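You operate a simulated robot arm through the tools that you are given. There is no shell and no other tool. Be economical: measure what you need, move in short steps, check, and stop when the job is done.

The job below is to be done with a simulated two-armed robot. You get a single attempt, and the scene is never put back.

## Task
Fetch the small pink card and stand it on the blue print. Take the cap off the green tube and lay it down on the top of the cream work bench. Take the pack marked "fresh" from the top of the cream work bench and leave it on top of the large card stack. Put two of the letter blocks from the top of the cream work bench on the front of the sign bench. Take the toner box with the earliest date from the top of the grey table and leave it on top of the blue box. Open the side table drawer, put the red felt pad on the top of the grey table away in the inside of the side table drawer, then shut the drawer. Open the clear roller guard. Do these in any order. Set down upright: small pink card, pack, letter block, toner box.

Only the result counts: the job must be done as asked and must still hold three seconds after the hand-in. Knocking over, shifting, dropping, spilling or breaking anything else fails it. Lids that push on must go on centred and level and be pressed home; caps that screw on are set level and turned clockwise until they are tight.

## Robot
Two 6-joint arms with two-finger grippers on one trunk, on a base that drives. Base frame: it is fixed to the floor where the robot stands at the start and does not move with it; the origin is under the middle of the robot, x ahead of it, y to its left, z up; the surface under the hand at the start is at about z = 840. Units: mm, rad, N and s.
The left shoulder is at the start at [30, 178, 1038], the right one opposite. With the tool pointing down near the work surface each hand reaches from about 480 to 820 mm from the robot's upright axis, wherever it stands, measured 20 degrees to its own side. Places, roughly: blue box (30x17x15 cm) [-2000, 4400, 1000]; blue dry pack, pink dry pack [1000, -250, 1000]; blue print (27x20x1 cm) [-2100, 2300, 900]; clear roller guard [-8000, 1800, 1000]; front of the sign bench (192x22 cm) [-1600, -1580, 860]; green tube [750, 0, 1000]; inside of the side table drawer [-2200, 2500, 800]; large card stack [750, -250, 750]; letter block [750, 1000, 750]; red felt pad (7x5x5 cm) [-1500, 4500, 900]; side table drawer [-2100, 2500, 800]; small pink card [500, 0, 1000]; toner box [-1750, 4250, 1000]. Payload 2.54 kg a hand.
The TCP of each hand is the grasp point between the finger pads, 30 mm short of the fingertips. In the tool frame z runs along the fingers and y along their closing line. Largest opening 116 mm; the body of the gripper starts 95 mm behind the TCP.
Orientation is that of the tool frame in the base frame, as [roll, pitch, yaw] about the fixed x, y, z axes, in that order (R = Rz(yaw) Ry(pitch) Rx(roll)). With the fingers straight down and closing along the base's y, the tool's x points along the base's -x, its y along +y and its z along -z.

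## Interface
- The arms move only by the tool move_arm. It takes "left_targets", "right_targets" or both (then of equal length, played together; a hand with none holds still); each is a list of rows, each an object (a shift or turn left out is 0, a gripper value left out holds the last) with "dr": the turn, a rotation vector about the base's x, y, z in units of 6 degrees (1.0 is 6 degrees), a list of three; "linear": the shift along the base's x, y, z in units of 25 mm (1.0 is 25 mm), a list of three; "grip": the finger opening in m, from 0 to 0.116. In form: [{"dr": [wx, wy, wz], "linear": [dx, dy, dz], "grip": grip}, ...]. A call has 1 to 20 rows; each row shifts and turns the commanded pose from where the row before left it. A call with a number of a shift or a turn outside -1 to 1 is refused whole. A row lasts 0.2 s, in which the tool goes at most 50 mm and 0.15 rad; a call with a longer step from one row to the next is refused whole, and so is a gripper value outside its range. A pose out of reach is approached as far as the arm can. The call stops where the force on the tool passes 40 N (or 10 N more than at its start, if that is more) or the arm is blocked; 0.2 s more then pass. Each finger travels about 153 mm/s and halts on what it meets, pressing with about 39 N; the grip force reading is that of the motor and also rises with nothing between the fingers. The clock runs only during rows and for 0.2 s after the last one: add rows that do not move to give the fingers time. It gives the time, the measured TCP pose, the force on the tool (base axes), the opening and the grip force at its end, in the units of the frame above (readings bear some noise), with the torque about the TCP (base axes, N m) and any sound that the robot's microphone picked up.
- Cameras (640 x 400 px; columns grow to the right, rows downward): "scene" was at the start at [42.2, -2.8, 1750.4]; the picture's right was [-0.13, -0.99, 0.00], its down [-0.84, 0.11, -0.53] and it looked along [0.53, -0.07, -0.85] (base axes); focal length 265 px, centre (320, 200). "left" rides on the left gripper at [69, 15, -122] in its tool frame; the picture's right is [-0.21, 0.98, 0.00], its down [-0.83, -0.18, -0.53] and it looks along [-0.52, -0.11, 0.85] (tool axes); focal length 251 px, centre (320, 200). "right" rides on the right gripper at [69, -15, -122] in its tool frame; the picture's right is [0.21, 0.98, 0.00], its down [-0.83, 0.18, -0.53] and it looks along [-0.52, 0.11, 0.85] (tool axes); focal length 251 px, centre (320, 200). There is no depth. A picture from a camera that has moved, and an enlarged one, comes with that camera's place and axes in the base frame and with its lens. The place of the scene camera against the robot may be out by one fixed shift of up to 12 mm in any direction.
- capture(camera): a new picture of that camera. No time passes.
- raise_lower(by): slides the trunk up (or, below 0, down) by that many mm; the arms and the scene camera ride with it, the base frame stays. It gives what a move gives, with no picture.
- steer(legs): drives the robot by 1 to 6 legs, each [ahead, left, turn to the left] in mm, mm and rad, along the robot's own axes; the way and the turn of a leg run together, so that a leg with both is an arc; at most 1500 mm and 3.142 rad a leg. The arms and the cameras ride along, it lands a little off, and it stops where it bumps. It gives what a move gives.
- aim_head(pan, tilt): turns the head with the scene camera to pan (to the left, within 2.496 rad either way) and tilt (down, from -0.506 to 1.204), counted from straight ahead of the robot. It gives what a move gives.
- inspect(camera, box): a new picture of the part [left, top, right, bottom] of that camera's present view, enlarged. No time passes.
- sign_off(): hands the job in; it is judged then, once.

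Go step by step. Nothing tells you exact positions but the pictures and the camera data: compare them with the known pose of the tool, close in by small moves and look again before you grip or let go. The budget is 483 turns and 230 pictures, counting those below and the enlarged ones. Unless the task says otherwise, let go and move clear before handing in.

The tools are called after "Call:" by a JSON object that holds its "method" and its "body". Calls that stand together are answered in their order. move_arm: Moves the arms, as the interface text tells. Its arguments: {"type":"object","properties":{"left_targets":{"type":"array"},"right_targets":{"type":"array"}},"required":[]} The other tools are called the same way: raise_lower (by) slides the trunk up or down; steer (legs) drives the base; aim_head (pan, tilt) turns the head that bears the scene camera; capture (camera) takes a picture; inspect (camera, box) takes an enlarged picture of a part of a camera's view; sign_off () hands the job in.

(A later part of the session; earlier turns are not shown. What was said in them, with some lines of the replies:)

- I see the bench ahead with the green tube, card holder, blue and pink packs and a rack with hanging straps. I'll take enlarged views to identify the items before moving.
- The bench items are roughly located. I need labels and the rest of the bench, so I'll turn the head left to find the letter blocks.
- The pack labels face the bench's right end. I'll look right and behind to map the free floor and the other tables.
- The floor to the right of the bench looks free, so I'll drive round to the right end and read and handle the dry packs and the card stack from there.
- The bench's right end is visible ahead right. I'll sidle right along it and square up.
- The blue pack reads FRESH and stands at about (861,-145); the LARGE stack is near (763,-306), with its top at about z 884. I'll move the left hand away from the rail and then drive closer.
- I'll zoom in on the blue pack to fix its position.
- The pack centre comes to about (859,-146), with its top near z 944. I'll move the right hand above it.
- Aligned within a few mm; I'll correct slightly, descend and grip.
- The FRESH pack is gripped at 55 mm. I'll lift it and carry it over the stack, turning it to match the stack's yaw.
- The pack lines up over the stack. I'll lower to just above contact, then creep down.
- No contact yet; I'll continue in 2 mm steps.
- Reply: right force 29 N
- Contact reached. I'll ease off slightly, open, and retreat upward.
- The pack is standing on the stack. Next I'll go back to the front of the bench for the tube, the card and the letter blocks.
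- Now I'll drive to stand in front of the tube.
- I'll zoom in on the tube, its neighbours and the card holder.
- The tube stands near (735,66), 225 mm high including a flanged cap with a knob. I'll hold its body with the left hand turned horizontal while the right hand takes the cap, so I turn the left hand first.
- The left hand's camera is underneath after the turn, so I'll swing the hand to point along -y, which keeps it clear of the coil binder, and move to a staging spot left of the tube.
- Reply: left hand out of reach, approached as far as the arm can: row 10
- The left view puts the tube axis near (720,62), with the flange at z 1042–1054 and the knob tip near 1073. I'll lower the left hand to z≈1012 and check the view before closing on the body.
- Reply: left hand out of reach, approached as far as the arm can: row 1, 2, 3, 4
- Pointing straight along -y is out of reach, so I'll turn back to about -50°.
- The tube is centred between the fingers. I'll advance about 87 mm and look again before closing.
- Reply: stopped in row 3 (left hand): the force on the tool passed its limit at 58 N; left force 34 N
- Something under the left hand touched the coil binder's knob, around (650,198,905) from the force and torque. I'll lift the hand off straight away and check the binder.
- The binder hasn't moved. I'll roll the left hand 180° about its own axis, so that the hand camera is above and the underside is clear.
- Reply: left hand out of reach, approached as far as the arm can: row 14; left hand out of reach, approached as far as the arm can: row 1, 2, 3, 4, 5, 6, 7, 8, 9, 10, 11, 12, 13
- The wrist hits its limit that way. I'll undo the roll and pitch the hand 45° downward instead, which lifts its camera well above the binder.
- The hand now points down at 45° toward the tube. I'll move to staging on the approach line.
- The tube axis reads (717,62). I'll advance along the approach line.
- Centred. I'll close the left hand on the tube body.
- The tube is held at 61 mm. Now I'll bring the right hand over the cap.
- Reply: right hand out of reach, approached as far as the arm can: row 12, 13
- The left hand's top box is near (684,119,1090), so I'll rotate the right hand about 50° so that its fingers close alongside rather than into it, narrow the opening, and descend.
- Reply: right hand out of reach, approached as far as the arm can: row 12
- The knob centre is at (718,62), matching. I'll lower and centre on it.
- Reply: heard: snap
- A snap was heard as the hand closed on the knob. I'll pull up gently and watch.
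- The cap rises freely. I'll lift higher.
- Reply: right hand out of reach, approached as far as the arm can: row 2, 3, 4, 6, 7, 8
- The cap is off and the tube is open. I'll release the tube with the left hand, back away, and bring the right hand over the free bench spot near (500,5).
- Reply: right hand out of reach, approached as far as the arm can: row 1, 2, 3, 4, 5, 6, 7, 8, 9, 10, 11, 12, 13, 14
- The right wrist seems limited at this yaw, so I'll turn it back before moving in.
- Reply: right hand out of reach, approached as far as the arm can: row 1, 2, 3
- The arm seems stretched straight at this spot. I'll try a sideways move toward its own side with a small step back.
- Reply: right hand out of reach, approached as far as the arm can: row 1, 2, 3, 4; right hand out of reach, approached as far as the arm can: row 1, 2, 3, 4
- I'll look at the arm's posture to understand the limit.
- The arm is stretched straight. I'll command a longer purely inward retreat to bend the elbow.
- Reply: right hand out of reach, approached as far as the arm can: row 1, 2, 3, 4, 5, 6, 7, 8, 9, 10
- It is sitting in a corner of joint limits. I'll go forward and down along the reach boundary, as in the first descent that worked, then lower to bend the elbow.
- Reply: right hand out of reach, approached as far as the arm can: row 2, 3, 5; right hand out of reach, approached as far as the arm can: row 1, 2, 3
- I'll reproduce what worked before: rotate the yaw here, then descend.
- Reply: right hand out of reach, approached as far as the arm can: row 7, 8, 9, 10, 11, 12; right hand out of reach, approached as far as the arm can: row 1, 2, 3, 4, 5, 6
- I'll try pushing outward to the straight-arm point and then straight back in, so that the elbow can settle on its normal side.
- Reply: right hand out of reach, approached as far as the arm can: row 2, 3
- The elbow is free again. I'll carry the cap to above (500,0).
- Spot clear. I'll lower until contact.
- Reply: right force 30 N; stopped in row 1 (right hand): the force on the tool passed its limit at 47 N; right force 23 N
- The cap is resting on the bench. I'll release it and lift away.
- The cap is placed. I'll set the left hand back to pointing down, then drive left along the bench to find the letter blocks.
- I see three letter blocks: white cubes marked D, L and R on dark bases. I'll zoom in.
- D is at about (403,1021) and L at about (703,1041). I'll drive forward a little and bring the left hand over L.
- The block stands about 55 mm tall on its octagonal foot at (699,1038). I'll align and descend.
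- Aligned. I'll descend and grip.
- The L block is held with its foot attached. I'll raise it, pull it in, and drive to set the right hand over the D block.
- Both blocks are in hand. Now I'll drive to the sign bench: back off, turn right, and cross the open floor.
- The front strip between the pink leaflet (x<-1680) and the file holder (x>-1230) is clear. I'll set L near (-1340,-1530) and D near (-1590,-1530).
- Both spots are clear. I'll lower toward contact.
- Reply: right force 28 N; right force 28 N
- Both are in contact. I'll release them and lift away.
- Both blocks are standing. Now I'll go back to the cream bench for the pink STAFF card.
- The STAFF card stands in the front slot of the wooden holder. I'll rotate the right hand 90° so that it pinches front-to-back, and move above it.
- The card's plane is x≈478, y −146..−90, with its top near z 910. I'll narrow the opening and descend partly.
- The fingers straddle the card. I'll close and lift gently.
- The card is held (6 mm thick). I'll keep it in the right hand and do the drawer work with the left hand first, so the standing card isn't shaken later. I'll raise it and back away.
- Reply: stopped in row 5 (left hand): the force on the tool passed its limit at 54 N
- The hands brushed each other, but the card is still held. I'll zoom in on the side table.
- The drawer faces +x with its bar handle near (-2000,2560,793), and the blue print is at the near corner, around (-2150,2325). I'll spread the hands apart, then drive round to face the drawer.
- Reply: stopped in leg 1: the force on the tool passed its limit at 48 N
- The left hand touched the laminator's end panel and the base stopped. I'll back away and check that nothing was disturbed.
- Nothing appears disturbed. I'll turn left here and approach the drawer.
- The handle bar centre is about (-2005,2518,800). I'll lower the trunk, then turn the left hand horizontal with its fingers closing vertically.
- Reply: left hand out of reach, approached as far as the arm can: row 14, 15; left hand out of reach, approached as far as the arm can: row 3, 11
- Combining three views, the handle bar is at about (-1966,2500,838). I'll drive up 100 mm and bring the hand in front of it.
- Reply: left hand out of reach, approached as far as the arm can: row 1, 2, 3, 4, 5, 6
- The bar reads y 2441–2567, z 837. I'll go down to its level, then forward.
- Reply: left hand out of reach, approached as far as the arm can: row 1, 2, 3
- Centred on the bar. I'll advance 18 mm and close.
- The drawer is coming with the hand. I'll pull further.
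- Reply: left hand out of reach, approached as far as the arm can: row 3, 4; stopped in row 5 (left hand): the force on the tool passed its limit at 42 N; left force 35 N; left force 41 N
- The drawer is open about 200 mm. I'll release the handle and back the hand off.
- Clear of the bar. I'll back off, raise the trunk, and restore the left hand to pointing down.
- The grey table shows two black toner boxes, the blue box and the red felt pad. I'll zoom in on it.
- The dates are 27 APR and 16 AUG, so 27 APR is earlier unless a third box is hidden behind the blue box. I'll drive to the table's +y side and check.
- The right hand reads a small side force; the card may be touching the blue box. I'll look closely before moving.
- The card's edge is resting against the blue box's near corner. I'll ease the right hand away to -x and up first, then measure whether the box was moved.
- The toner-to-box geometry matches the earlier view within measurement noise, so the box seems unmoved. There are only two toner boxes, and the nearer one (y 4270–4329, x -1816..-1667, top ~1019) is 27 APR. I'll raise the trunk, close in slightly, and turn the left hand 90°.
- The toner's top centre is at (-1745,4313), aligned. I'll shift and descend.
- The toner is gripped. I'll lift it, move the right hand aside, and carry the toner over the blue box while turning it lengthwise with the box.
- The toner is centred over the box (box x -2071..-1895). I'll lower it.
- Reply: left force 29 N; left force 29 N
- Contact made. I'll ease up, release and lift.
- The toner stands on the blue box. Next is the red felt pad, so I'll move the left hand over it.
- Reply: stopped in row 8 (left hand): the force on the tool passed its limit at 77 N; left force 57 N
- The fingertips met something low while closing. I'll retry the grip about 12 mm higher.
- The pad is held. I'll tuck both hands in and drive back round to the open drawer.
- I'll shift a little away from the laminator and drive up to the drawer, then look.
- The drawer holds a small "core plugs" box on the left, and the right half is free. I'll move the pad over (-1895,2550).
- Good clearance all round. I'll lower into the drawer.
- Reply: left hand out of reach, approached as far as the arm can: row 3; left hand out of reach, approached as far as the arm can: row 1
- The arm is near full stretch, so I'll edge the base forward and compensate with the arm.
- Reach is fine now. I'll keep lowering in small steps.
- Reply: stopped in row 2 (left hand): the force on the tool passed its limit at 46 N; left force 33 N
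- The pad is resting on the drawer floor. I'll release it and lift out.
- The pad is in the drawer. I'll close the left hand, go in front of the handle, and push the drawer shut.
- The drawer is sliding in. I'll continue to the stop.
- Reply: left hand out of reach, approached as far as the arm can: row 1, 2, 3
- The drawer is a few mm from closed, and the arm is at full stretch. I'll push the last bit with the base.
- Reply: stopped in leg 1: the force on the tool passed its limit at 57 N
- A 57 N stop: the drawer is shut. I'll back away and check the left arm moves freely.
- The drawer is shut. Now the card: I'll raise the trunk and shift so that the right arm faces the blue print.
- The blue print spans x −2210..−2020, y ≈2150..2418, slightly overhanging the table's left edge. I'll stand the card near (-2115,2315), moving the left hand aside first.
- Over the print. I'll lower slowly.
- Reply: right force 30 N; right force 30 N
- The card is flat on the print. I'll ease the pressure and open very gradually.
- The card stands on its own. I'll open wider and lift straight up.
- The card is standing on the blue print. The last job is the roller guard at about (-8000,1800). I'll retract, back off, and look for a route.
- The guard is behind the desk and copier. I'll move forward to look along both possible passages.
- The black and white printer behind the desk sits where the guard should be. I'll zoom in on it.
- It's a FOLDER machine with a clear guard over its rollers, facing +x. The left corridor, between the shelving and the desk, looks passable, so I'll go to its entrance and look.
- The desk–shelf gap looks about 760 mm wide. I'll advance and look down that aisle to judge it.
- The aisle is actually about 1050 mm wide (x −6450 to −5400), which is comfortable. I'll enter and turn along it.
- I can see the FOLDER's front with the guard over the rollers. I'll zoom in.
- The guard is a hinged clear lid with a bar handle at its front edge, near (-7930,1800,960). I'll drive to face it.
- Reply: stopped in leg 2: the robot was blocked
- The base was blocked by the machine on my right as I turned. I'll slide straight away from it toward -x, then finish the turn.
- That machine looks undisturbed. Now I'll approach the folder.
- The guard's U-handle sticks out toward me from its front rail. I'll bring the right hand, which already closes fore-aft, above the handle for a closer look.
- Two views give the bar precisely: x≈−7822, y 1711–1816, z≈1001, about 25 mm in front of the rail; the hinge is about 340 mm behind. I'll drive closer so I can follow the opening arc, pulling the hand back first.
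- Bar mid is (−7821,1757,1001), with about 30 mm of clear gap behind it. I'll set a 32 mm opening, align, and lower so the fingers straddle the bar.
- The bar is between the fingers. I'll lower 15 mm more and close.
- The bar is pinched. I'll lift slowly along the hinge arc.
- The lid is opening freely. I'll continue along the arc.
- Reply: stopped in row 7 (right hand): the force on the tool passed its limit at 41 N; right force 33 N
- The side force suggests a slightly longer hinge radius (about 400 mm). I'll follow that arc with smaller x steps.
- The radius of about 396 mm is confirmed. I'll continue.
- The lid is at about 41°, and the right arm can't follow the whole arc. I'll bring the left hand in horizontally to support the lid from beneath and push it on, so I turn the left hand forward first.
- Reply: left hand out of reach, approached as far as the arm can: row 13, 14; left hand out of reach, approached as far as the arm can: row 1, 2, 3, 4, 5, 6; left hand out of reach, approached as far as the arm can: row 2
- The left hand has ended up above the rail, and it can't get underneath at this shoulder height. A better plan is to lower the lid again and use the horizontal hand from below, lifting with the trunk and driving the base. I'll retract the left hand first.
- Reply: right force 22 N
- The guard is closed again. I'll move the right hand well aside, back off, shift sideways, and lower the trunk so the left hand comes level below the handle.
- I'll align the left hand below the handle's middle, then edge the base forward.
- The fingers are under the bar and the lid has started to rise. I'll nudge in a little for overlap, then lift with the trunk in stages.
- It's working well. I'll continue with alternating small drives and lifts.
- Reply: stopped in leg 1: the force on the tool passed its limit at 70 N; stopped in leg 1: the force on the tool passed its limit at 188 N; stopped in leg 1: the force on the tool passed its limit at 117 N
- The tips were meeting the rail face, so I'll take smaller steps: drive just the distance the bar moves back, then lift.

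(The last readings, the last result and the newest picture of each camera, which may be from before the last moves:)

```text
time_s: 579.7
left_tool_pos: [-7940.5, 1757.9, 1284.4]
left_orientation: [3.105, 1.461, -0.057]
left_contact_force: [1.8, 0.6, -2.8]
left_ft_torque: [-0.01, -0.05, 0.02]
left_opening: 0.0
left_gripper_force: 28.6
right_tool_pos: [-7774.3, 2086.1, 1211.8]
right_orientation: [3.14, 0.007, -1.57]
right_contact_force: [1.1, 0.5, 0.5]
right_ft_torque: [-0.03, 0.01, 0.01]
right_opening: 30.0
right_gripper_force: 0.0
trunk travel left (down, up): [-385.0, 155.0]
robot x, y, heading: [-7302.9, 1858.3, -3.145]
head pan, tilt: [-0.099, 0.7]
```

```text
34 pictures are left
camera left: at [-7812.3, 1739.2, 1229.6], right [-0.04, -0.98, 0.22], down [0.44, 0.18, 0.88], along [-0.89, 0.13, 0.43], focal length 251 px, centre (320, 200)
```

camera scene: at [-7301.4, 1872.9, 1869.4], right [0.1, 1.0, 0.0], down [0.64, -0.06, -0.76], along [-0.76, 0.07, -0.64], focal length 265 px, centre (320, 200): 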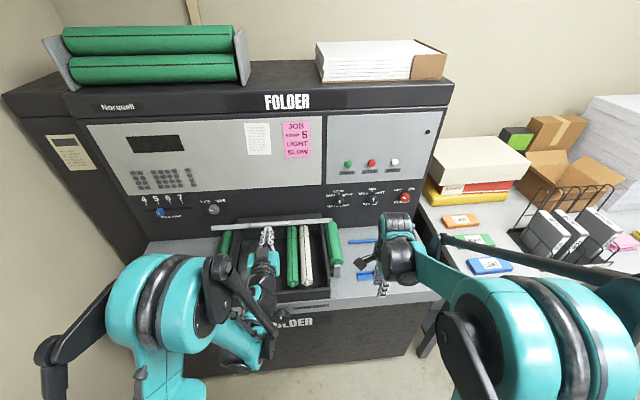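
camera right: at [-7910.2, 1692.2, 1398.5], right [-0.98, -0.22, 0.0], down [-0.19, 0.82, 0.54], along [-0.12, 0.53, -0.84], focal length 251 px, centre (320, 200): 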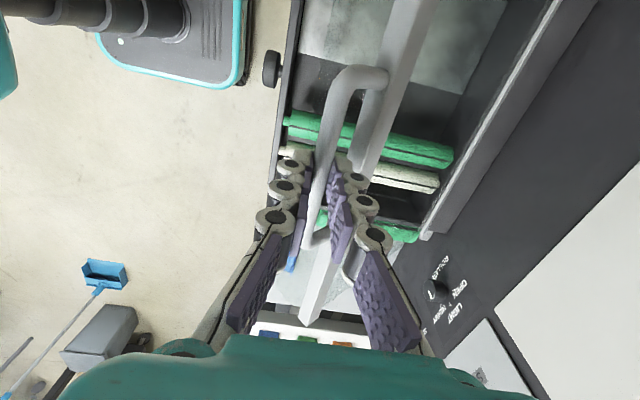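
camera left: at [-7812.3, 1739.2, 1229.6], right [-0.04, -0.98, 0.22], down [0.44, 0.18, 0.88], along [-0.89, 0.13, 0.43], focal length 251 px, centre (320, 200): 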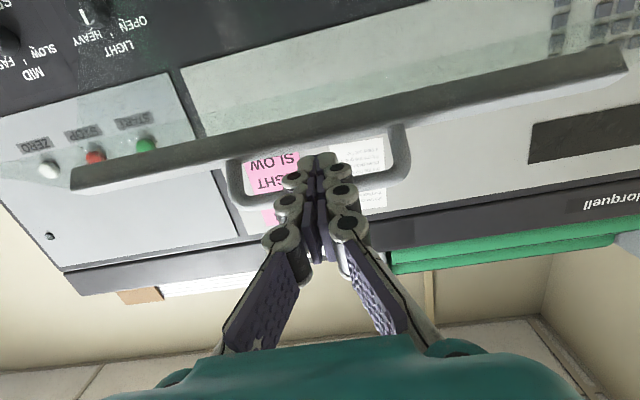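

Call:
{"method": "raise_lower", "body": {"by": 18}}

Call:
{"method": "steer", "body": {"legs": [[22, 0, 0]]}}

Call:
{"method": "raise_lower", "body": {"by": 18}}

Call:
{"method": "steer", "body": {"legs": [[26, 0, 0]]}}

Call:
{"method": "capture", "body": {"camera": "left"}}

Call:
{"method": "inspect", "body": {"camera": "scene", "box": [170, 130, 370, 330]}}

```text
time_s: 580.3
left_tool_pos: [-7940.6, 1757.7, 1303.1]
left_orientation: [3.102, 1.462, -0.06]
left_contact_force: [7.1, -0.5, 6.4]
left_ft_torque: [-0.08, 0.14, 0.04]
left_opening: 0.4
left_gripper_force: 28.2
right_tool_pos: [-7775.0, 2085.7, 1231.2]
right_orientation: [-3.141, 0.008, -1.57]
right_contact_force: [0.0, -1.5, -0.2]
right_ft_torque: [-0.03, 0.0, -0.02]
right_opening: 30.0
right_gripper_force: 0.1
trunk travel left (down, up): [-403.0, 137.0]
robot x, y, heading: [-7306.6, 1861.5, -3.145]
head pan, tilt: [-0.099, 0.7]
```

```text
time_s: 581.1
left_tool_pos: [-7961.4, 1757.8, 1304.2]
left_orientation: [3.105, 1.462, -0.055]
left_contact_force: [2.7, 1.0, -1.5]
left_ft_torque: [-0.01, -0.06, 0.01]
left_opening: 5.9
left_gripper_force: 28.8
right_tool_pos: [-7795.4, 2086.4, 1230.8]
right_orientation: [3.14, 0.006, -1.572]
right_contact_force: [0.4, 0.5, 0.3]
right_ft_torque: [-0.02, 0.11, 0.0]
right_opening: 29.8
right_gripper_force: 0.0
trunk travel left (down, up): [-403.0, 137.0]
robot x, y, heading: [-7326.6, 1862.8, -3.141]
head pan, tilt: [-0.099, 0.7]
```

```text
time_s: 581.8
left_tool_pos: [-7961.8, 1758.0, 1319.8]
left_orientation: [3.104, 1.461, -0.057]
left_contact_force: [6.1, -0.8, 4.4]
left_ft_torque: [-0.01, 0.12, 0.06]
left_opening: 0.0
left_gripper_force: 28.9
right_tool_pos: [-7797.5, 2086.0, 1249.3]
right_orientation: [3.141, 0.008, -1.571]
right_contact_force: [0.2, -0.5, -0.4]
right_ft_torque: [0.01, 0.03, -0.05]
right_opening: 30.0
right_gripper_force: 0.0
trunk travel left (down, up): [-421.0, 119.0]
robot x, y, heading: [-7326.4, 1857.7, -3.138]
head pan, tilt: [-0.099, 0.7]
```

```text
time_s: 582.6
left_tool_pos: [-7987.0, 1757.6, 1321.9]
left_orientation: [3.105, 1.463, -0.057]
left_contact_force: [0.5, -0.8, 1.0]
left_ft_torque: [-0.03, -0.03, 0.0]
left_opening: 0.0
left_gripper_force: 28.3
right_tool_pos: [-7821.1, 2084.5, 1249.4]
right_orientation: [3.141, 0.007, -1.57]
right_contact_force: [0.5, 0.1, 0.0]
right_ft_torque: [0.0, 0.1, -0.01]
right_opening: 29.9
right_gripper_force: 0.1
trunk travel left (down, up): [-421.0, 119.0]
robot x, y, heading: [-7353.3, 1858.6, -3.144]
head pan, tilt: [-0.099, 0.7]
```

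```text
33 pictures are left
camera left: at [-7858.4, 1739.1, 1266.1], right [-0.04, -0.98, 0.22], down [0.45, 0.18, 0.88], along [-0.89, 0.13, 0.43], focal length 251 px, centre (320, 200)
```

left: 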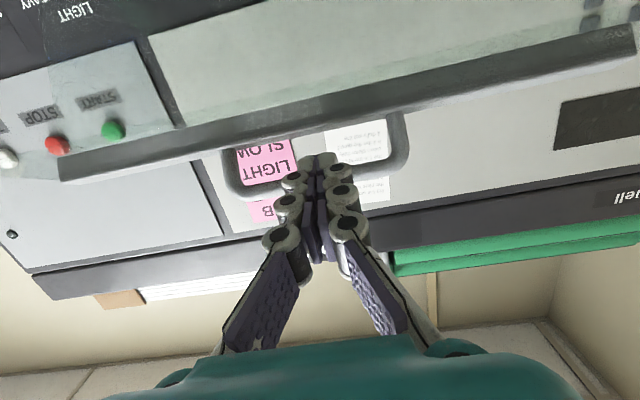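

```text
2.00 times, centred on (270, 230) of scene
camera zoom: at [-7397.2, 1872.8, 1945.6], right [0.1, 1.0, 0.0], down [0.64, -0.06, -0.77], along [-0.76, 0.07, -0.64], focal length 530 px, centre (420, 140)
```

zoom: 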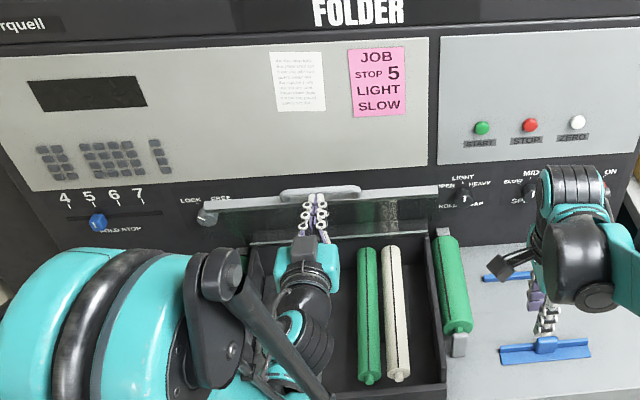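

The lid is at about 59°. I'll continue a couple more steps.

Call:
{"method": "raise_lower", "body": {"by": 15}}

Call:
{"method": "steer", "body": {"legs": [[28, 0, 0]]}}

Call:
{"method": "raise_lower", "body": {"by": 12}}

Call:
{"method": "steer", "body": {"legs": [[30, 0, 0]]}}

Call:
{"method": "raise_lower", "body": {"by": 8}}

Call:
{"method": "steer", "body": {"legs": [[30, 0, 0]]}}

Call:
{"method": "capture", "body": {"camera": "left"}}

Call:
{"method": "capture", "body": {"camera": "scene"}}

```text
time_s: 583.0
left_tool_pos: [-7992.5, 1757.1, 1327.0]
left_orientation: [3.124, 1.458, -0.032]
left_contact_force: [1.0, -0.2, -0.1]
left_ft_torque: [0.01, -0.07, 0.01]
left_opening: 0.1
left_gripper_force: 28.5
right_tool_pos: [-7824.9, 2086.0, 1255.7]
right_orientation: [3.141, 0.008, -1.571]
right_contact_force: [-0.2, -0.1, -0.1]
right_ft_torque: [0.01, 0.02, 0.02]
right_opening: 30.0
right_gripper_force: 0.1
trunk travel left (down, up): [-429.0, 111.0]
robot x, y, heading: [-7349.1, 1858.1, -3.143]
head pan, tilt: [-0.099, 0.7]
stopped: the force on the tool passed its limit at 48 N (the readings are from after the stop); the commanded pose is now the measured one
```

```text
time_s: 583.9
left_tool_pos: [-8020.1, 1757.9, 1325.3]
left_orientation: [3.125, 1.456, -0.031]
left_contact_force: [0.2, -0.8, 0.1]
left_ft_torque: [-0.02, 0.0, 0.0]
left_opening: 0.0
left_gripper_force: 28.3
right_tool_pos: [-7852.6, 2085.8, 1255.1]
right_orientation: [-3.141, 0.007, -1.57]
right_contact_force: [-0.4, 0.6, -0.6]
right_ft_torque: [0.03, -0.02, 0.0]
right_opening: 30.0
right_gripper_force: 0.1
trunk travel left (down, up): [-429.0, 111.0]
robot x, y, heading: [-7378.9, 1858.0, -3.135]
head pan, tilt: [-0.099, 0.7]
```

```text
time_s: 584.4
left_tool_pos: [-8025.6, 1757.2, 1331.0]
left_orientation: [-3.137, 1.447, -0.003]
left_contact_force: [-13.0, 0.8, -33.7]
left_ft_torque: [0.02, -1.0, -0.02]
left_opening: 6.4
left_gripper_force: 29.0
right_tool_pos: [-7855.2, 2086.9, 1263.7]
right_orientation: [-3.137, 0.007, -1.571]
right_contact_force: [-0.8, -0.6, -0.6]
right_ft_torque: [-0.02, 0.07, 0.0]
right_opening: 30.0
right_gripper_force: 0.1
trunk travel left (down, up): [-439.0, 101.0]
robot x, y, heading: [-7378.0, 1860.8, -3.146]
head pan, tilt: [-0.099, 0.7]
stopped: the force on the tool passed its limit at 56 N (the readings are from after the stop); the commanded pose is now the measured one
```

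```text
time_s: 585.2
left_tool_pos: [-8049.7, 1756.4, 1334.6]
left_orientation: [3.135, 1.454, -0.019]
left_contact_force: [-0.5, -0.2, 0.1]
left_ft_torque: [0.0, 0.0, -0.01]
left_opening: 0.0
left_gripper_force: 28.5
right_tool_pos: [-7880.9, 2085.6, 1266.5]
right_orientation: [-3.139, 0.007, -1.572]
right_contact_force: [0.5, 0.1, -0.5]
right_ft_torque: [0.0, 0.0, 0.03]
right_opening: 29.9
right_gripper_force: 0.1
trunk travel left (down, up): [-439.0, 101.0]
robot x, y, heading: [-7410.4, 1858.2, -3.144]
head pan, tilt: [-0.099, 0.7]
```

```text
time_s: 585.6
left_tool_pos: [-8052.3, 1755.9, 1337.1]
left_orientation: [-3.137, 1.448, -0.002]
left_contact_force: [-5.7, 1.2, -26.0]
left_ft_torque: [-0.12, -0.86, 0.01]
left_opening: 0.1
left_gripper_force: 29.4
right_tool_pos: [-7884.5, 2086.3, 1270.6]
right_orientation: [-3.14, 0.007, -1.57]
right_contact_force: [-1.0, 0.3, 1.1]
right_ft_torque: [-0.03, 0.02, 0.01]
right_opening: 30.2
right_gripper_force: 0.0
trunk travel left (down, up): [-444.0, 96.0]
robot x, y, heading: [-7412.0, 1859.5, -3.149]
head pan, tilt: [-0.099, 0.7]
stopped: the force on the tool passed its limit at 44 N (the readings are from after the stop); the commanded pose is now the measured one
```

```text
time_s: 586.5
left_tool_pos: [-8080.7, 1757.2, 1337.9]
left_orientation: [-3.137, 1.451, -0.006]
left_contact_force: [0.5, 0.4, -0.9]
left_ft_torque: [-0.02, 0.02, 0.04]
left_opening: 0.0
left_gripper_force: 28.8
right_tool_pos: [-7912.8, 2087.0, 1270.7]
right_orientation: [-3.14, 0.009, -1.572]
right_contact_force: [-0.1, 0.1, 0.8]
right_ft_torque: [-0.02, -0.01, -0.02]
right_opening: 30.2
right_gripper_force: 0.0
trunk travel left (down, up): [-444.0, 96.0]
robot x, y, heading: [-7441.6, 1858.6, -3.14]
head pan, tilt: [-0.099, 0.7]
```

```text
31 pictures are left
camera left: at [-7952.0, 1739.2, 1284.8], right [-0.03, -0.98, 0.21], down [0.43, 0.18, 0.88], along [-0.9, 0.12, 0.42], focal length 251 px, centre (320, 200)
```

left: 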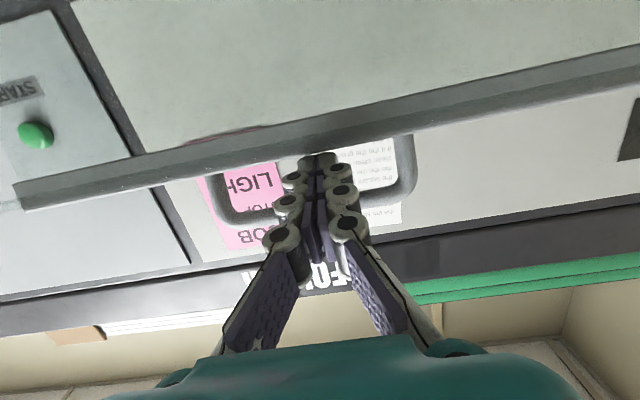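

```text
30 pictures are left
camera scene: at [-7491.7, 1872.7, 1968.6], right [0.1, 1.0, 0.0], down [0.64, -0.06, -0.76], along [-0.76, 0.07, -0.64], focal length 265 px, centre (320, 200)
```

scene: 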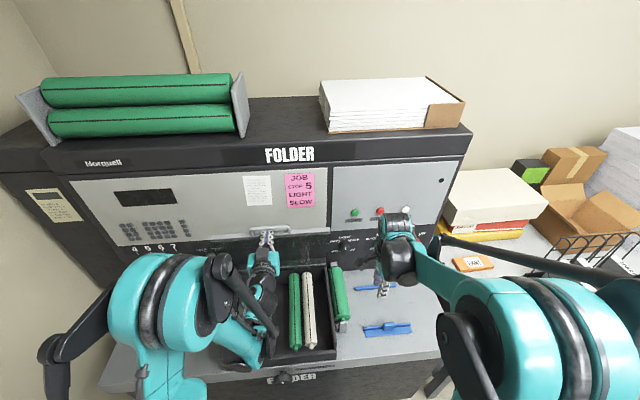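

The tips are now pushing the lid itself, at about 72°. I'll keep driving gently until it meets its stop.

Call:
{"method": "steer", "body": {"legs": [[25, 0, 0]]}}

Call:
{"method": "steer", "body": {"legs": [[25, 0, 0]]}}

Call:
{"method": "steer", "body": {"legs": [[20, 0, 0]]}}

Call:
{"method": "capture", "body": {"camera": "left"}}

```text
time_s: 587.4
left_tool_pos: [-8104.5, 1757.8, 1339.7]
left_orientation: [3.128, 1.456, -0.025]
left_contact_force: [-1.0, 0.0, 0.3]
left_ft_torque: [0.0, -0.03, 0.0]
left_opening: 0.1
left_gripper_force: 28.9
right_tool_pos: [-7938.5, 2085.3, 1271.0]
right_orientation: [-3.141, 0.008, -1.57]
right_contact_force: [-0.4, 0.3, 0.3]
right_ft_torque: [0.02, -0.04, -0.03]
right_opening: 30.1
right_gripper_force: 0.0
trunk travel left (down, up): [-444.0, 96.0]
robot x, y, heading: [-7463.3, 1860.8, -3.14]
head pan, tilt: [-0.099, 0.7]
stopped in leg 1: the force on the tool passed its limit at 56 N (the readings are from after the stop); the commanded pose is now the measured one
```

```text
time_s: 588.4
left_tool_pos: [-8132.0, 1757.3, 1340.9]
left_orientation: [3.114, 1.456, -0.047]
left_contact_force: [0.4, -0.1, 0.1]
left_ft_torque: [-0.03, 0.03, -0.02]
left_opening: 0.2
left_gripper_force: 28.3
right_tool_pos: [-7965.3, 2085.3, 1269.6]
right_orientation: [-3.14, 0.008, -1.568]
right_contact_force: [-0.2, 0.9, -0.1]
right_ft_torque: [-0.02, -0.02, -0.02]
right_opening: 30.0
right_gripper_force: 0.0
trunk travel left (down, up): [-444.0, 96.0]
robot x, y, heading: [-7493.4, 1858.2, -3.138]
head pan, tilt: [-0.099, 0.7]
stopped in leg 1: the force on the tool passed its limit at 77 N (the readings are from after the stop); the commanded pose is now the measured one
```

```text
time_s: 589.2
left_tool_pos: [-8150.2, 1756.0, 1340.6]
left_orientation: [3.111, 1.458, -0.048]
left_contact_force: [0.1, -0.3, -0.4]
left_ft_torque: [-0.01, -0.03, 0.0]
left_opening: 0.0
left_gripper_force: 28.1
right_tool_pos: [-7982.5, 2084.7, 1270.5]
right_orientation: [-3.141, 0.006, -1.569]
right_contact_force: [0.5, 0.1, 0.1]
right_ft_torque: [0.01, 0.01, -0.01]
right_opening: 30.0
right_gripper_force: 0.0
trunk travel left (down, up): [-444.0, 96.0]
robot x, y, heading: [-7513.0, 1859.9, -3.14]
head pan, tilt: [-0.099, 0.7]
```

```text
29 pictures are left
camera left: at [-8021.7, 1738.6, 1287.1], right [-0.04, -0.98, 0.22], down [0.44, 0.18, 0.88], along [-0.9, 0.13, 0.42], focal length 251 px, centre (320, 200)
```

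left: 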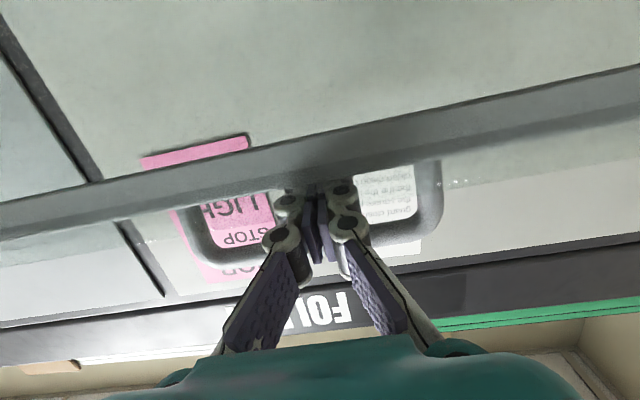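

The left fingers have threaded through the handle and hold the lid at about 65°. I'll use the right hand, turned so its camera faces back, to push the lid's underside further back. First I rotate and close it.

Call:
{"method": "move_arm", "body": {"right_targets": [{"dr": [0, 0, 1], "grip": 0.0}, {"dr": [0, 0, 1]}, {"dr": [0, 0, 1]}, {"dr": [0, 0, 1]}, {"dr": [0, 0, 1]}, {"dr": [0, 0, 1]}, {"dr": [0, 0, 1]}, {"dr": [0, 0, 1]}, {"dr": [0, 0, 1]}, {"dr": [0, 0, 1]}, {"dr": [0, 0, 1]}, {"dr": [0, 0, 1]}, {"dr": [0, 0, 1]}, {"dr": [0, 0, 1]}, {"dr": [0, 0, 1]}]}}

Call:
{"method": "move_arm", "body": {"right_targets": [{"linear": [0, -0.9, -0.3]}, {"linear": [0, -0.9, -0.3]}, {"linear": [0, -0.9, -0.3]}, {"linear": [0, -0.9, 0]}, {"linear": [0, -0.9, 0]}, {"linear": [0, -0.9, 0]}, {"linear": [0, -0.9, 0]}, {"linear": [-0.3, -0.9, 0]}, {"linear": [-0.6, -0.4, 0]}, {}]}}

Call:
{"method": "capture", "body": {"camera": "right"}}

Call:
{"method": "capture", "body": {"camera": "scene"}}

```text
time_s: 592.4
left_tool_pos: [-8148.9, 1757.6, 1341.6]
left_orientation: [3.111, 1.459, -0.049]
left_contact_force: [-0.8, 0.1, -1.1]
left_ft_torque: [0.02, -0.01, 0.01]
left_opening: 0.1
left_gripper_force: 28.6
right_tool_pos: [-7984.2, 2086.3, 1270.0]
right_orientation: [-3.14, 0.008, 0.002]
right_contact_force: [0.0, 1.0, 0.2]
right_ft_torque: [0.0, -0.01, -0.04]
right_opening: 0.0
right_gripper_force: 29.0
trunk travel left (down, up): [-444.0, 96.0]
robot x, y, heading: [-7511.2, 1859.2, -3.14]
head pan, tilt: [-0.099, 0.7]
```

```text
time_s: 594.6
left_tool_pos: [-8148.5, 1758.2, 1342.8]
left_orientation: [3.11, 1.461, -0.049]
left_contact_force: [0.1, 0.6, 0.1]
left_ft_torque: [0.01, 0.0, 0.0]
left_opening: 0.0
left_gripper_force: 28.8
right_tool_pos: [-8004.9, 1897.4, 1249.2]
right_orientation: [-3.142, 0.007, 0.002]
right_contact_force: [-0.5, -0.5, 0.3]
right_ft_torque: [0.02, 0.01, 0.0]
right_opening: 0.1
right_gripper_force: 28.4
trunk travel left (down, up): [-444.0, 96.0]
robot x, y, heading: [-7510.0, 1857.6, -3.14]
head pan, tilt: [-0.099, 0.7]
```

```text
28 pictures are left
camera right: at [-7936.0, 1911.7, 1370.7], right [0.22, -0.98, 0.0], down [-0.82, -0.18, 0.54], along [-0.53, -0.12, -0.84], focal length 251 px, centre (320, 200)
```

right: 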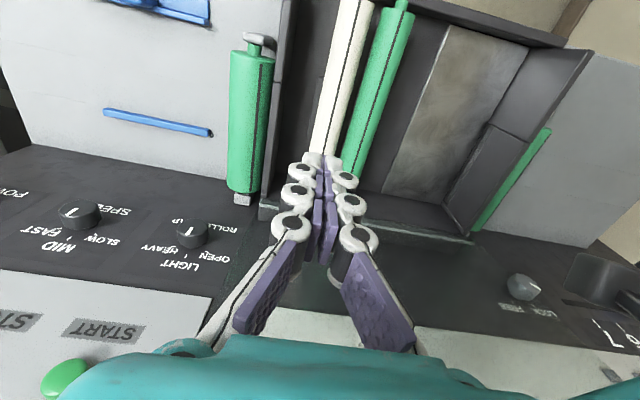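

```text
27 pictures are left
camera scene: at [-7560.5, 1873.0, 1968.7], right [0.1, 1.0, 0.0], down [0.64, -0.06, -0.77], along [-0.76, 0.07, -0.64], focal length 265 px, centre (320, 200)
```

scene: 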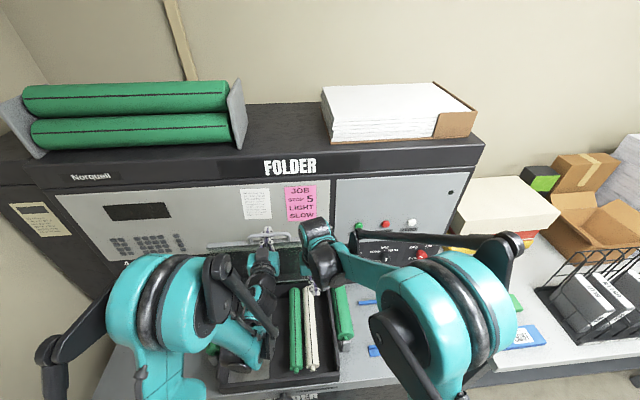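

Call:
{"method": "inspect", "body": {"camera": "scene", "box": [190, 180, 360, 310]}}

```text
3.08 times, centred on (275, 245) of scene
camera zoom: at [-7560.5, 1873.0, 1968.7], right [0.1, 1.0, 0.0], down [0.64, -0.06, -0.77], along [-0.76, 0.07, -0.64], focal length 815 px, centre (458, 62)
```

zoom: 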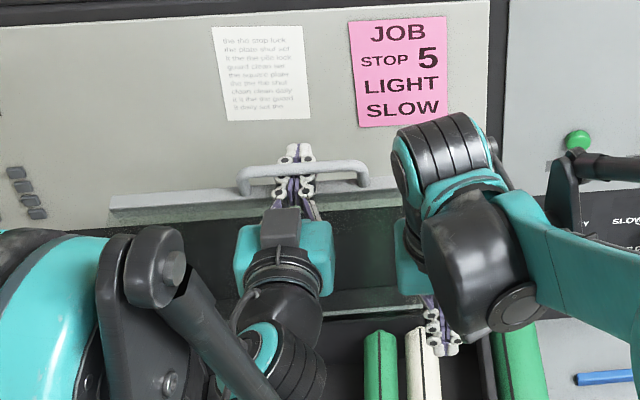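

The lid is in fact around 77°, with the handle looped over the left fingers. I'll push the sheet back with the right hand.

Call:
{"method": "move_arm", "body": {"right_targets": [{"linear": [-0.8, 0, 0]}, {"linear": [-0.8, 0, 0]}, {"linear": [-0.8, 0, 0]}, {"linear": [-0.6, 0, 0]}, {"linear": [-0.6, 0, 0]}, {"linear": [-0.4, 0, 0]}, {"linear": [-0.4, 0, 0]}, {}]}}

Call:
{"method": "move_arm", "body": {"right_targets": [{"linear": [-0.3, 0, 0]}, {"linear": [-0.3, 0, 0]}, {"linear": [-0.3, 0, 0]}, {}]}}

Call:
{"method": "inspect", "body": {"camera": "scene", "box": [190, 180, 360, 310]}}

```text
time_s: 595.7
left_tool_pos: [-8152.9, 1757.1, 1342.6]
left_orientation: [3.111, 1.462, -0.048]
left_contact_force: [-3.8, -0.4, 2.5]
left_ft_torque: [-0.05, 0.02, 0.02]
left_opening: 6.2
left_gripper_force: 28.7
right_tool_pos: [-8079.7, 1896.4, 1250.1]
right_orientation: [-3.138, -0.002, 0.0]
right_contact_force: [4.5, 0.8, 0.8]
right_ft_torque: [0.04, 0.4, -0.11]
right_opening: 0.2
right_gripper_force: 29.0
trunk travel left (down, up): [-444.0, 96.0]
robot x, y, heading: [-7511.6, 1856.9, -3.137]
head pan, tilt: [-0.099, 0.7]
stopped in row 5 (right hand): the force on the tool passed its limit at 63 N (the readings are from after the stop); the commanded pose is now the measured one
```

```text
time_s: 596.1
left_tool_pos: [-8156.0, 1757.4, 1342.3]
left_orientation: [3.108, 1.46, -0.049]
left_contact_force: [-5.0, -0.7, 6.1]
left_ft_torque: [0.01, 0.04, -0.01]
left_opening: 5.8
left_gripper_force: 28.6
right_tool_pos: [-8080.9, 1896.4, 1249.9]
right_orientation: [-3.14, -0.014, -0.001]
right_contact_force: [4.9, -0.4, 2.1]
right_ft_torque: [0.06, 0.39, -0.07]
right_opening: 0.0
right_gripper_force: 28.0
trunk travel left (down, up): [-444.0, 96.0]
robot x, y, heading: [-7508.0, 1854.9, -3.14]
head pan, tilt: [-0.099, 0.7]
stopped in row 1 (right hand): the force on the tool passed its limit at 51 N (the readings are from after the stop); the commanded pose is now the measured one
```

```text
3.08 times, centred on (275, 245) of scene
camera zoom: at [-7560.4, 1872.8, 1968.8], right [0.1, 1.0, 0.0], down [0.64, -0.06, -0.77], along [-0.76, 0.07, -0.64], focal length 815 px, centre (458, 62)
```

zoom: 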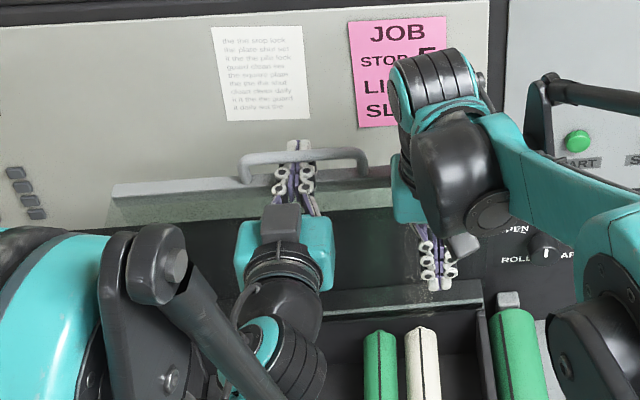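

The rail is pressing on the right palm, with the left finger binding inside the handle loop. I'll raise the left slightly while pushing with the right.

Call:
{"method": "move_arm", "body": {"left_targets": [{"linear": [0, 0, 0.15]}, {"linear": [-0.1, 0, 0.12]}, {"linear": [-0.1, 0, 0.1]}, {"linear": [-0.1, 0, 0.08]}, {"linear": [-0.1, 0, 0.05]}, {"linear": [-0.1, 0, 0.05]}], "right_targets": [{}, {"linear": [-0.2, 0, 0]}, {"linear": [-0.25, 0, 0]}, {"linear": [-0.25, 0, 0]}, {"linear": [-0.25, 0, 0]}, {"linear": [-0.25, 0, 0]}]}}

```text
time_s: 597.0
left_tool_pos: [-8163.6, 1756.1, 1348.7]
left_orientation: [3.119, 1.454, -0.034]
left_contact_force: [-1.2, 2.0, -25.3]
left_ft_torque: [-0.1, 0.03, 0.14]
left_opening: 6.0
left_gripper_force: 28.6
right_tool_pos: [-8096.2, 1896.6, 1247.8]
right_orientation: [-3.139, -0.018, -0.001]
right_contact_force: [0.4, 0.4, -0.5]
right_ft_torque: [-0.02, 0.01, 0.0]
right_opening: 0.2
right_gripper_force: 28.7
trunk travel left (down, up): [-444.0, 96.0]
robot x, y, heading: [-7510.4, 1859.1, -3.142]
head pan, tilt: [-0.099, 0.7]
stopped in row 4 (left hand): the force on the tool passed its limit at 48 N (the readings are from after the stop); the commanded pose is now the measured one
```

Call:
{"method": "move_arm", "body": {"right_targets": [{"linear": [-0.25, 0, 0]}, {"linear": [-0.25, 0, 0]}, {"linear": [-0.25, 0, 0]}, {"linear": [-0.25, 0, 0]}, {"linear": [-0.25, 0, 0]}, {"linear": [-0.25, 0, 0]}, {}]}}

Call:
{"method": "inspect", "body": {"camera": "scene", "box": [190, 180, 360, 310]}}

```text
time_s: 598.6
left_tool_pos: [-8161.2, 1756.9, 1351.5]
left_orientation: [3.111, 1.457, -0.043]
left_contact_force: [-0.1, 0.1, 0.1]
left_ft_torque: [-0.01, 0.0, 0.03]
left_opening: 0.0
left_gripper_force: 28.9
right_tool_pos: [-8129.8, 1895.5, 1249.4]
right_orientation: [-3.139, -0.013, 0.001]
right_contact_force: [-0.5, -0.4, 0.4]
right_ft_torque: [-0.01, 0.03, 0.02]
right_opening: 0.0
right_gripper_force: 28.4
trunk travel left (down, up): [-444.0, 96.0]
robot x, y, heading: [-7511.8, 1856.0, -3.141]
head pan, tilt: [-0.099, 0.7]
```

```text
3.08 times, centred on (275, 245) of scene
camera zoom: at [-7561.2, 1872.8, 1968.7], right [0.1, 1.0, 0.0], down [0.64, -0.06, -0.76], along [-0.76, 0.07, -0.64], focal length 815 px, centre (458, 62)
```

zoom: 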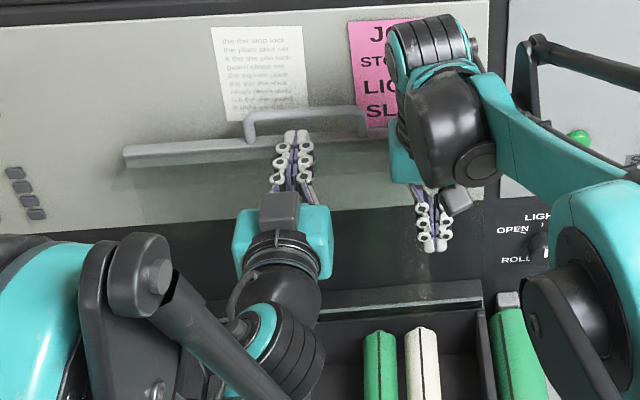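

The lid is now near vertical with no force on either hand. I'll push a bit further with the right hand.

Call:
{"method": "move_arm", "body": {"right_targets": [{"linear": [-0.3, 0, 0]}, {"linear": [-0.3, 0, 0]}, {"linear": [-0.3, 0, 0]}, {"linear": [-0.3, 0, 0]}, {"linear": [-0.3, 0, 0]}, {}]}}

Call:
{"method": "inspect", "body": {"camera": "scene", "box": [190, 160, 360, 310]}}

```text
time_s: 599.5
left_tool_pos: [-8154.3, 1757.1, 1352.1]
left_orientation: [3.109, 1.46, -0.048]
left_contact_force: [-0.3, 0.0, -0.3]
left_ft_torque: [0.0, 0.0, 0.02]
left_opening: 0.3
left_gripper_force: 28.4
right_tool_pos: [-8146.9, 1895.7, 1251.5]
right_orientation: [-3.138, -0.023, 0.001]
right_contact_force: [27.0, 2.0, 3.7]
right_ft_torque: [0.25, 2.2, -0.34]
right_opening: 5.9
right_gripper_force: 28.8
trunk travel left (down, up): [-444.0, 96.0]
robot x, y, heading: [-7504.8, 1858.1, -3.141]
head pan, tilt: [-0.099, 0.7]
stopped in row 4 (right hand): the force on the tool passed its limit at 51 N (the readings are from after the stop); the commanded pose is now the measured one
```

```text
2.67 times, centred on (275, 235) of scene
camera zoom: at [-7553.1, 1873.2, 1969.1], right [0.1, 1.0, 0.0], down [0.64, -0.06, -0.77], along [-0.76, 0.08, -0.64], focal length 706 px, centre (440, 107)
```

zoom: 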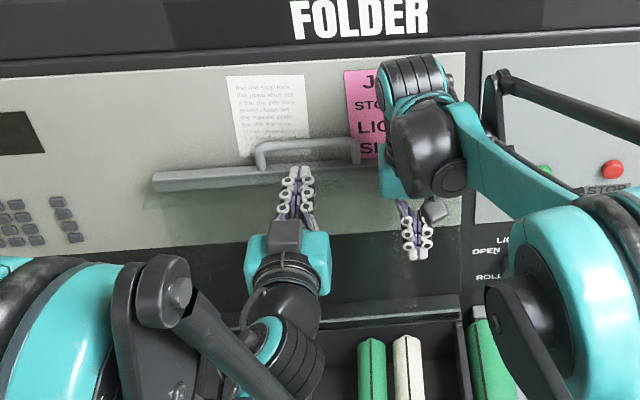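

The lid has reached its stop. I'll pull the right hand back a little and see whether the lid stays.

Call:
{"method": "move_arm", "body": {"right_targets": [{"linear": [0.5, 0, 0]}, {"linear": [0.8, 0, 0]}, {"linear": [0.8, 0, 0]}, {"linear": [0.8, 0, 0]}, {}, {}]}}

Call:
{"method": "inspect", "body": {"camera": "scene", "box": [190, 160, 360, 310]}}

```text
time_s: 600.9
left_tool_pos: [-8159.1, 1755.8, 1350.1]
left_orientation: [3.115, 1.458, -0.041]
left_contact_force: [-1.0, -0.5, 0.5]
left_ft_torque: [0.02, 0.01, -0.01]
left_opening: 0.0
left_gripper_force: 28.8
right_tool_pos: [-8080.7, 1894.7, 1250.0]
right_orientation: [-3.14, -0.023, 0.0]
right_contact_force: [-0.5, 0.2, -0.5]
right_ft_torque: [-0.01, 0.01, 0.05]
right_opening: 0.1
right_gripper_force: 28.6
trunk travel left (down, up): [-444.0, 96.0]
robot x, y, heading: [-7504.8, 1854.7, -3.14]
head pan, tilt: [-0.099, 0.7]
```

```text
2.67 times, centred on (275, 235) of scene
camera zoom: at [-7561.3, 1872.8, 1968.6], right [0.1, 1.0, 0.0], down [0.64, -0.06, -0.76], along [-0.76, 0.08, -0.64], focal length 706 px, centre (440, 107)
```

zoom: 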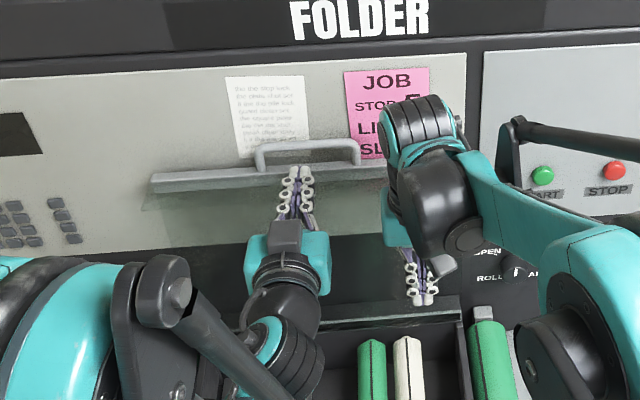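

It stays. Now I'll back the base off slowly so the left hand leaves too.

Call:
{"method": "steer", "body": {"legs": [[-40, 0, 0]]}}

Call:
{"method": "inspect", "body": {"camera": "scene", "box": [190, 160, 360, 310]}}

```text
time_s: 601.8
left_tool_pos: [-8123.9, 1757.7, 1348.3]
left_orientation: [3.114, 1.453, -0.041]
left_contact_force: [-1.1, -0.8, 0.0]
left_ft_torque: [-0.01, 0.02, -0.01]
left_opening: 0.0
left_gripper_force: 28.5
right_tool_pos: [-8044.2, 1894.9, 1248.2]
right_orientation: [-3.139, -0.025, 0.0]
right_contact_force: [-0.1, -0.5, -0.7]
right_ft_torque: [-0.03, -0.06, 0.02]
right_opening: 0.0
right_gripper_force: 28.5
trunk travel left (down, up): [-444.0, 96.0]
robot x, y, heading: [-7467.2, 1859.0, -3.142]
head pan, tilt: [-0.099, 0.7]
```

```text
2.67 times, centred on (275, 235) of scene
camera zoom: at [-7526.0, 1872.8, 1968.4], right [0.1, 1.0, 0.0], down [0.64, -0.06, -0.76], along [-0.76, 0.08, -0.65], focal length 706 px, centre (440, 107)
```

zoom: 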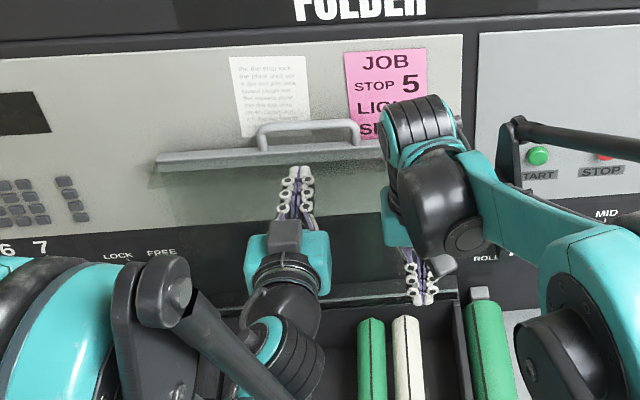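

The guard stays open on its own. I'll back fully clear and take a final look.

Call:
{"method": "steer", "body": {"legs": [[-300, 0, 0]]}}

Call:
{"method": "capture", "body": {"camera": "scene"}}

```text
time_s: 603.8
left_tool_pos: [-7824.1, 1758.8, 1349.4]
left_orientation: [3.112, 1.457, -0.047]
left_contact_force: [0.1, 0.6, 0.5]
left_ft_torque: [0.01, -0.02, 0.02]
left_opening: 0.1
left_gripper_force: 29.1
right_tool_pos: [-7741.9, 1897.7, 1248.6]
right_orientation: [-3.14, -0.02, -0.005]
right_contact_force: [-0.6, -0.6, 0.4]
right_ft_torque: [0.02, 0.03, -0.01]
right_opening: 0.0
right_gripper_force: 29.0
trunk travel left (down, up): [-444.0, 96.0]
robot x, y, heading: [-7172.2, 1858.0, 3.132]
head pan, tilt: [-0.099, 0.7]
```

```text
20 pictures are left
camera scene: at [-7222.8, 1872.6, 1968.6], right [0.1, 0.99, 0.0], down [0.64, -0.07, -0.76], along [-0.76, 0.08, -0.64], focal length 265 px, centre (320, 200)
```

scene: 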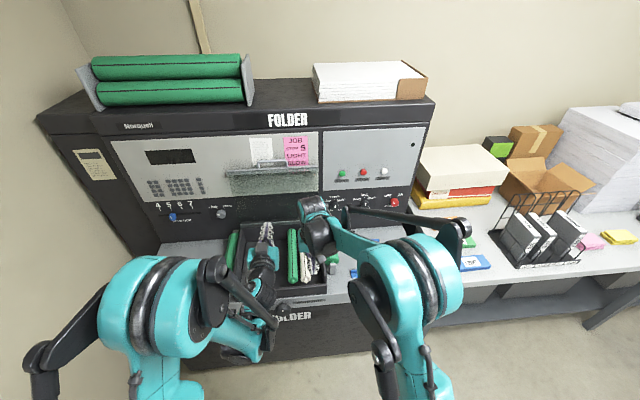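

The guard stands open and both hands are clear of it. Every listed job is done, so I'm handing in.

Call:
{"method": "sign_off", "body": {}}

```text
The job is handed in.
```

I finished all seven jobs and handed the work in; I did not go back to re-check the earlier placements first. There was some contact along the way:

- **Blue box:** the card brushed it while I was carrying the card. My measurements suggest the box did not move, or moved no more than about 2 cm.
- **Coil binder, laminator and printer:** the left hand bumped the coil binder and the laminator, and the base bumped the large printer. None looked disturbed afterwards.
- **Roller guard:** I pushed hard against it while opening it, up to about 190 N. It showed no sign of damage and stayed open by itself.
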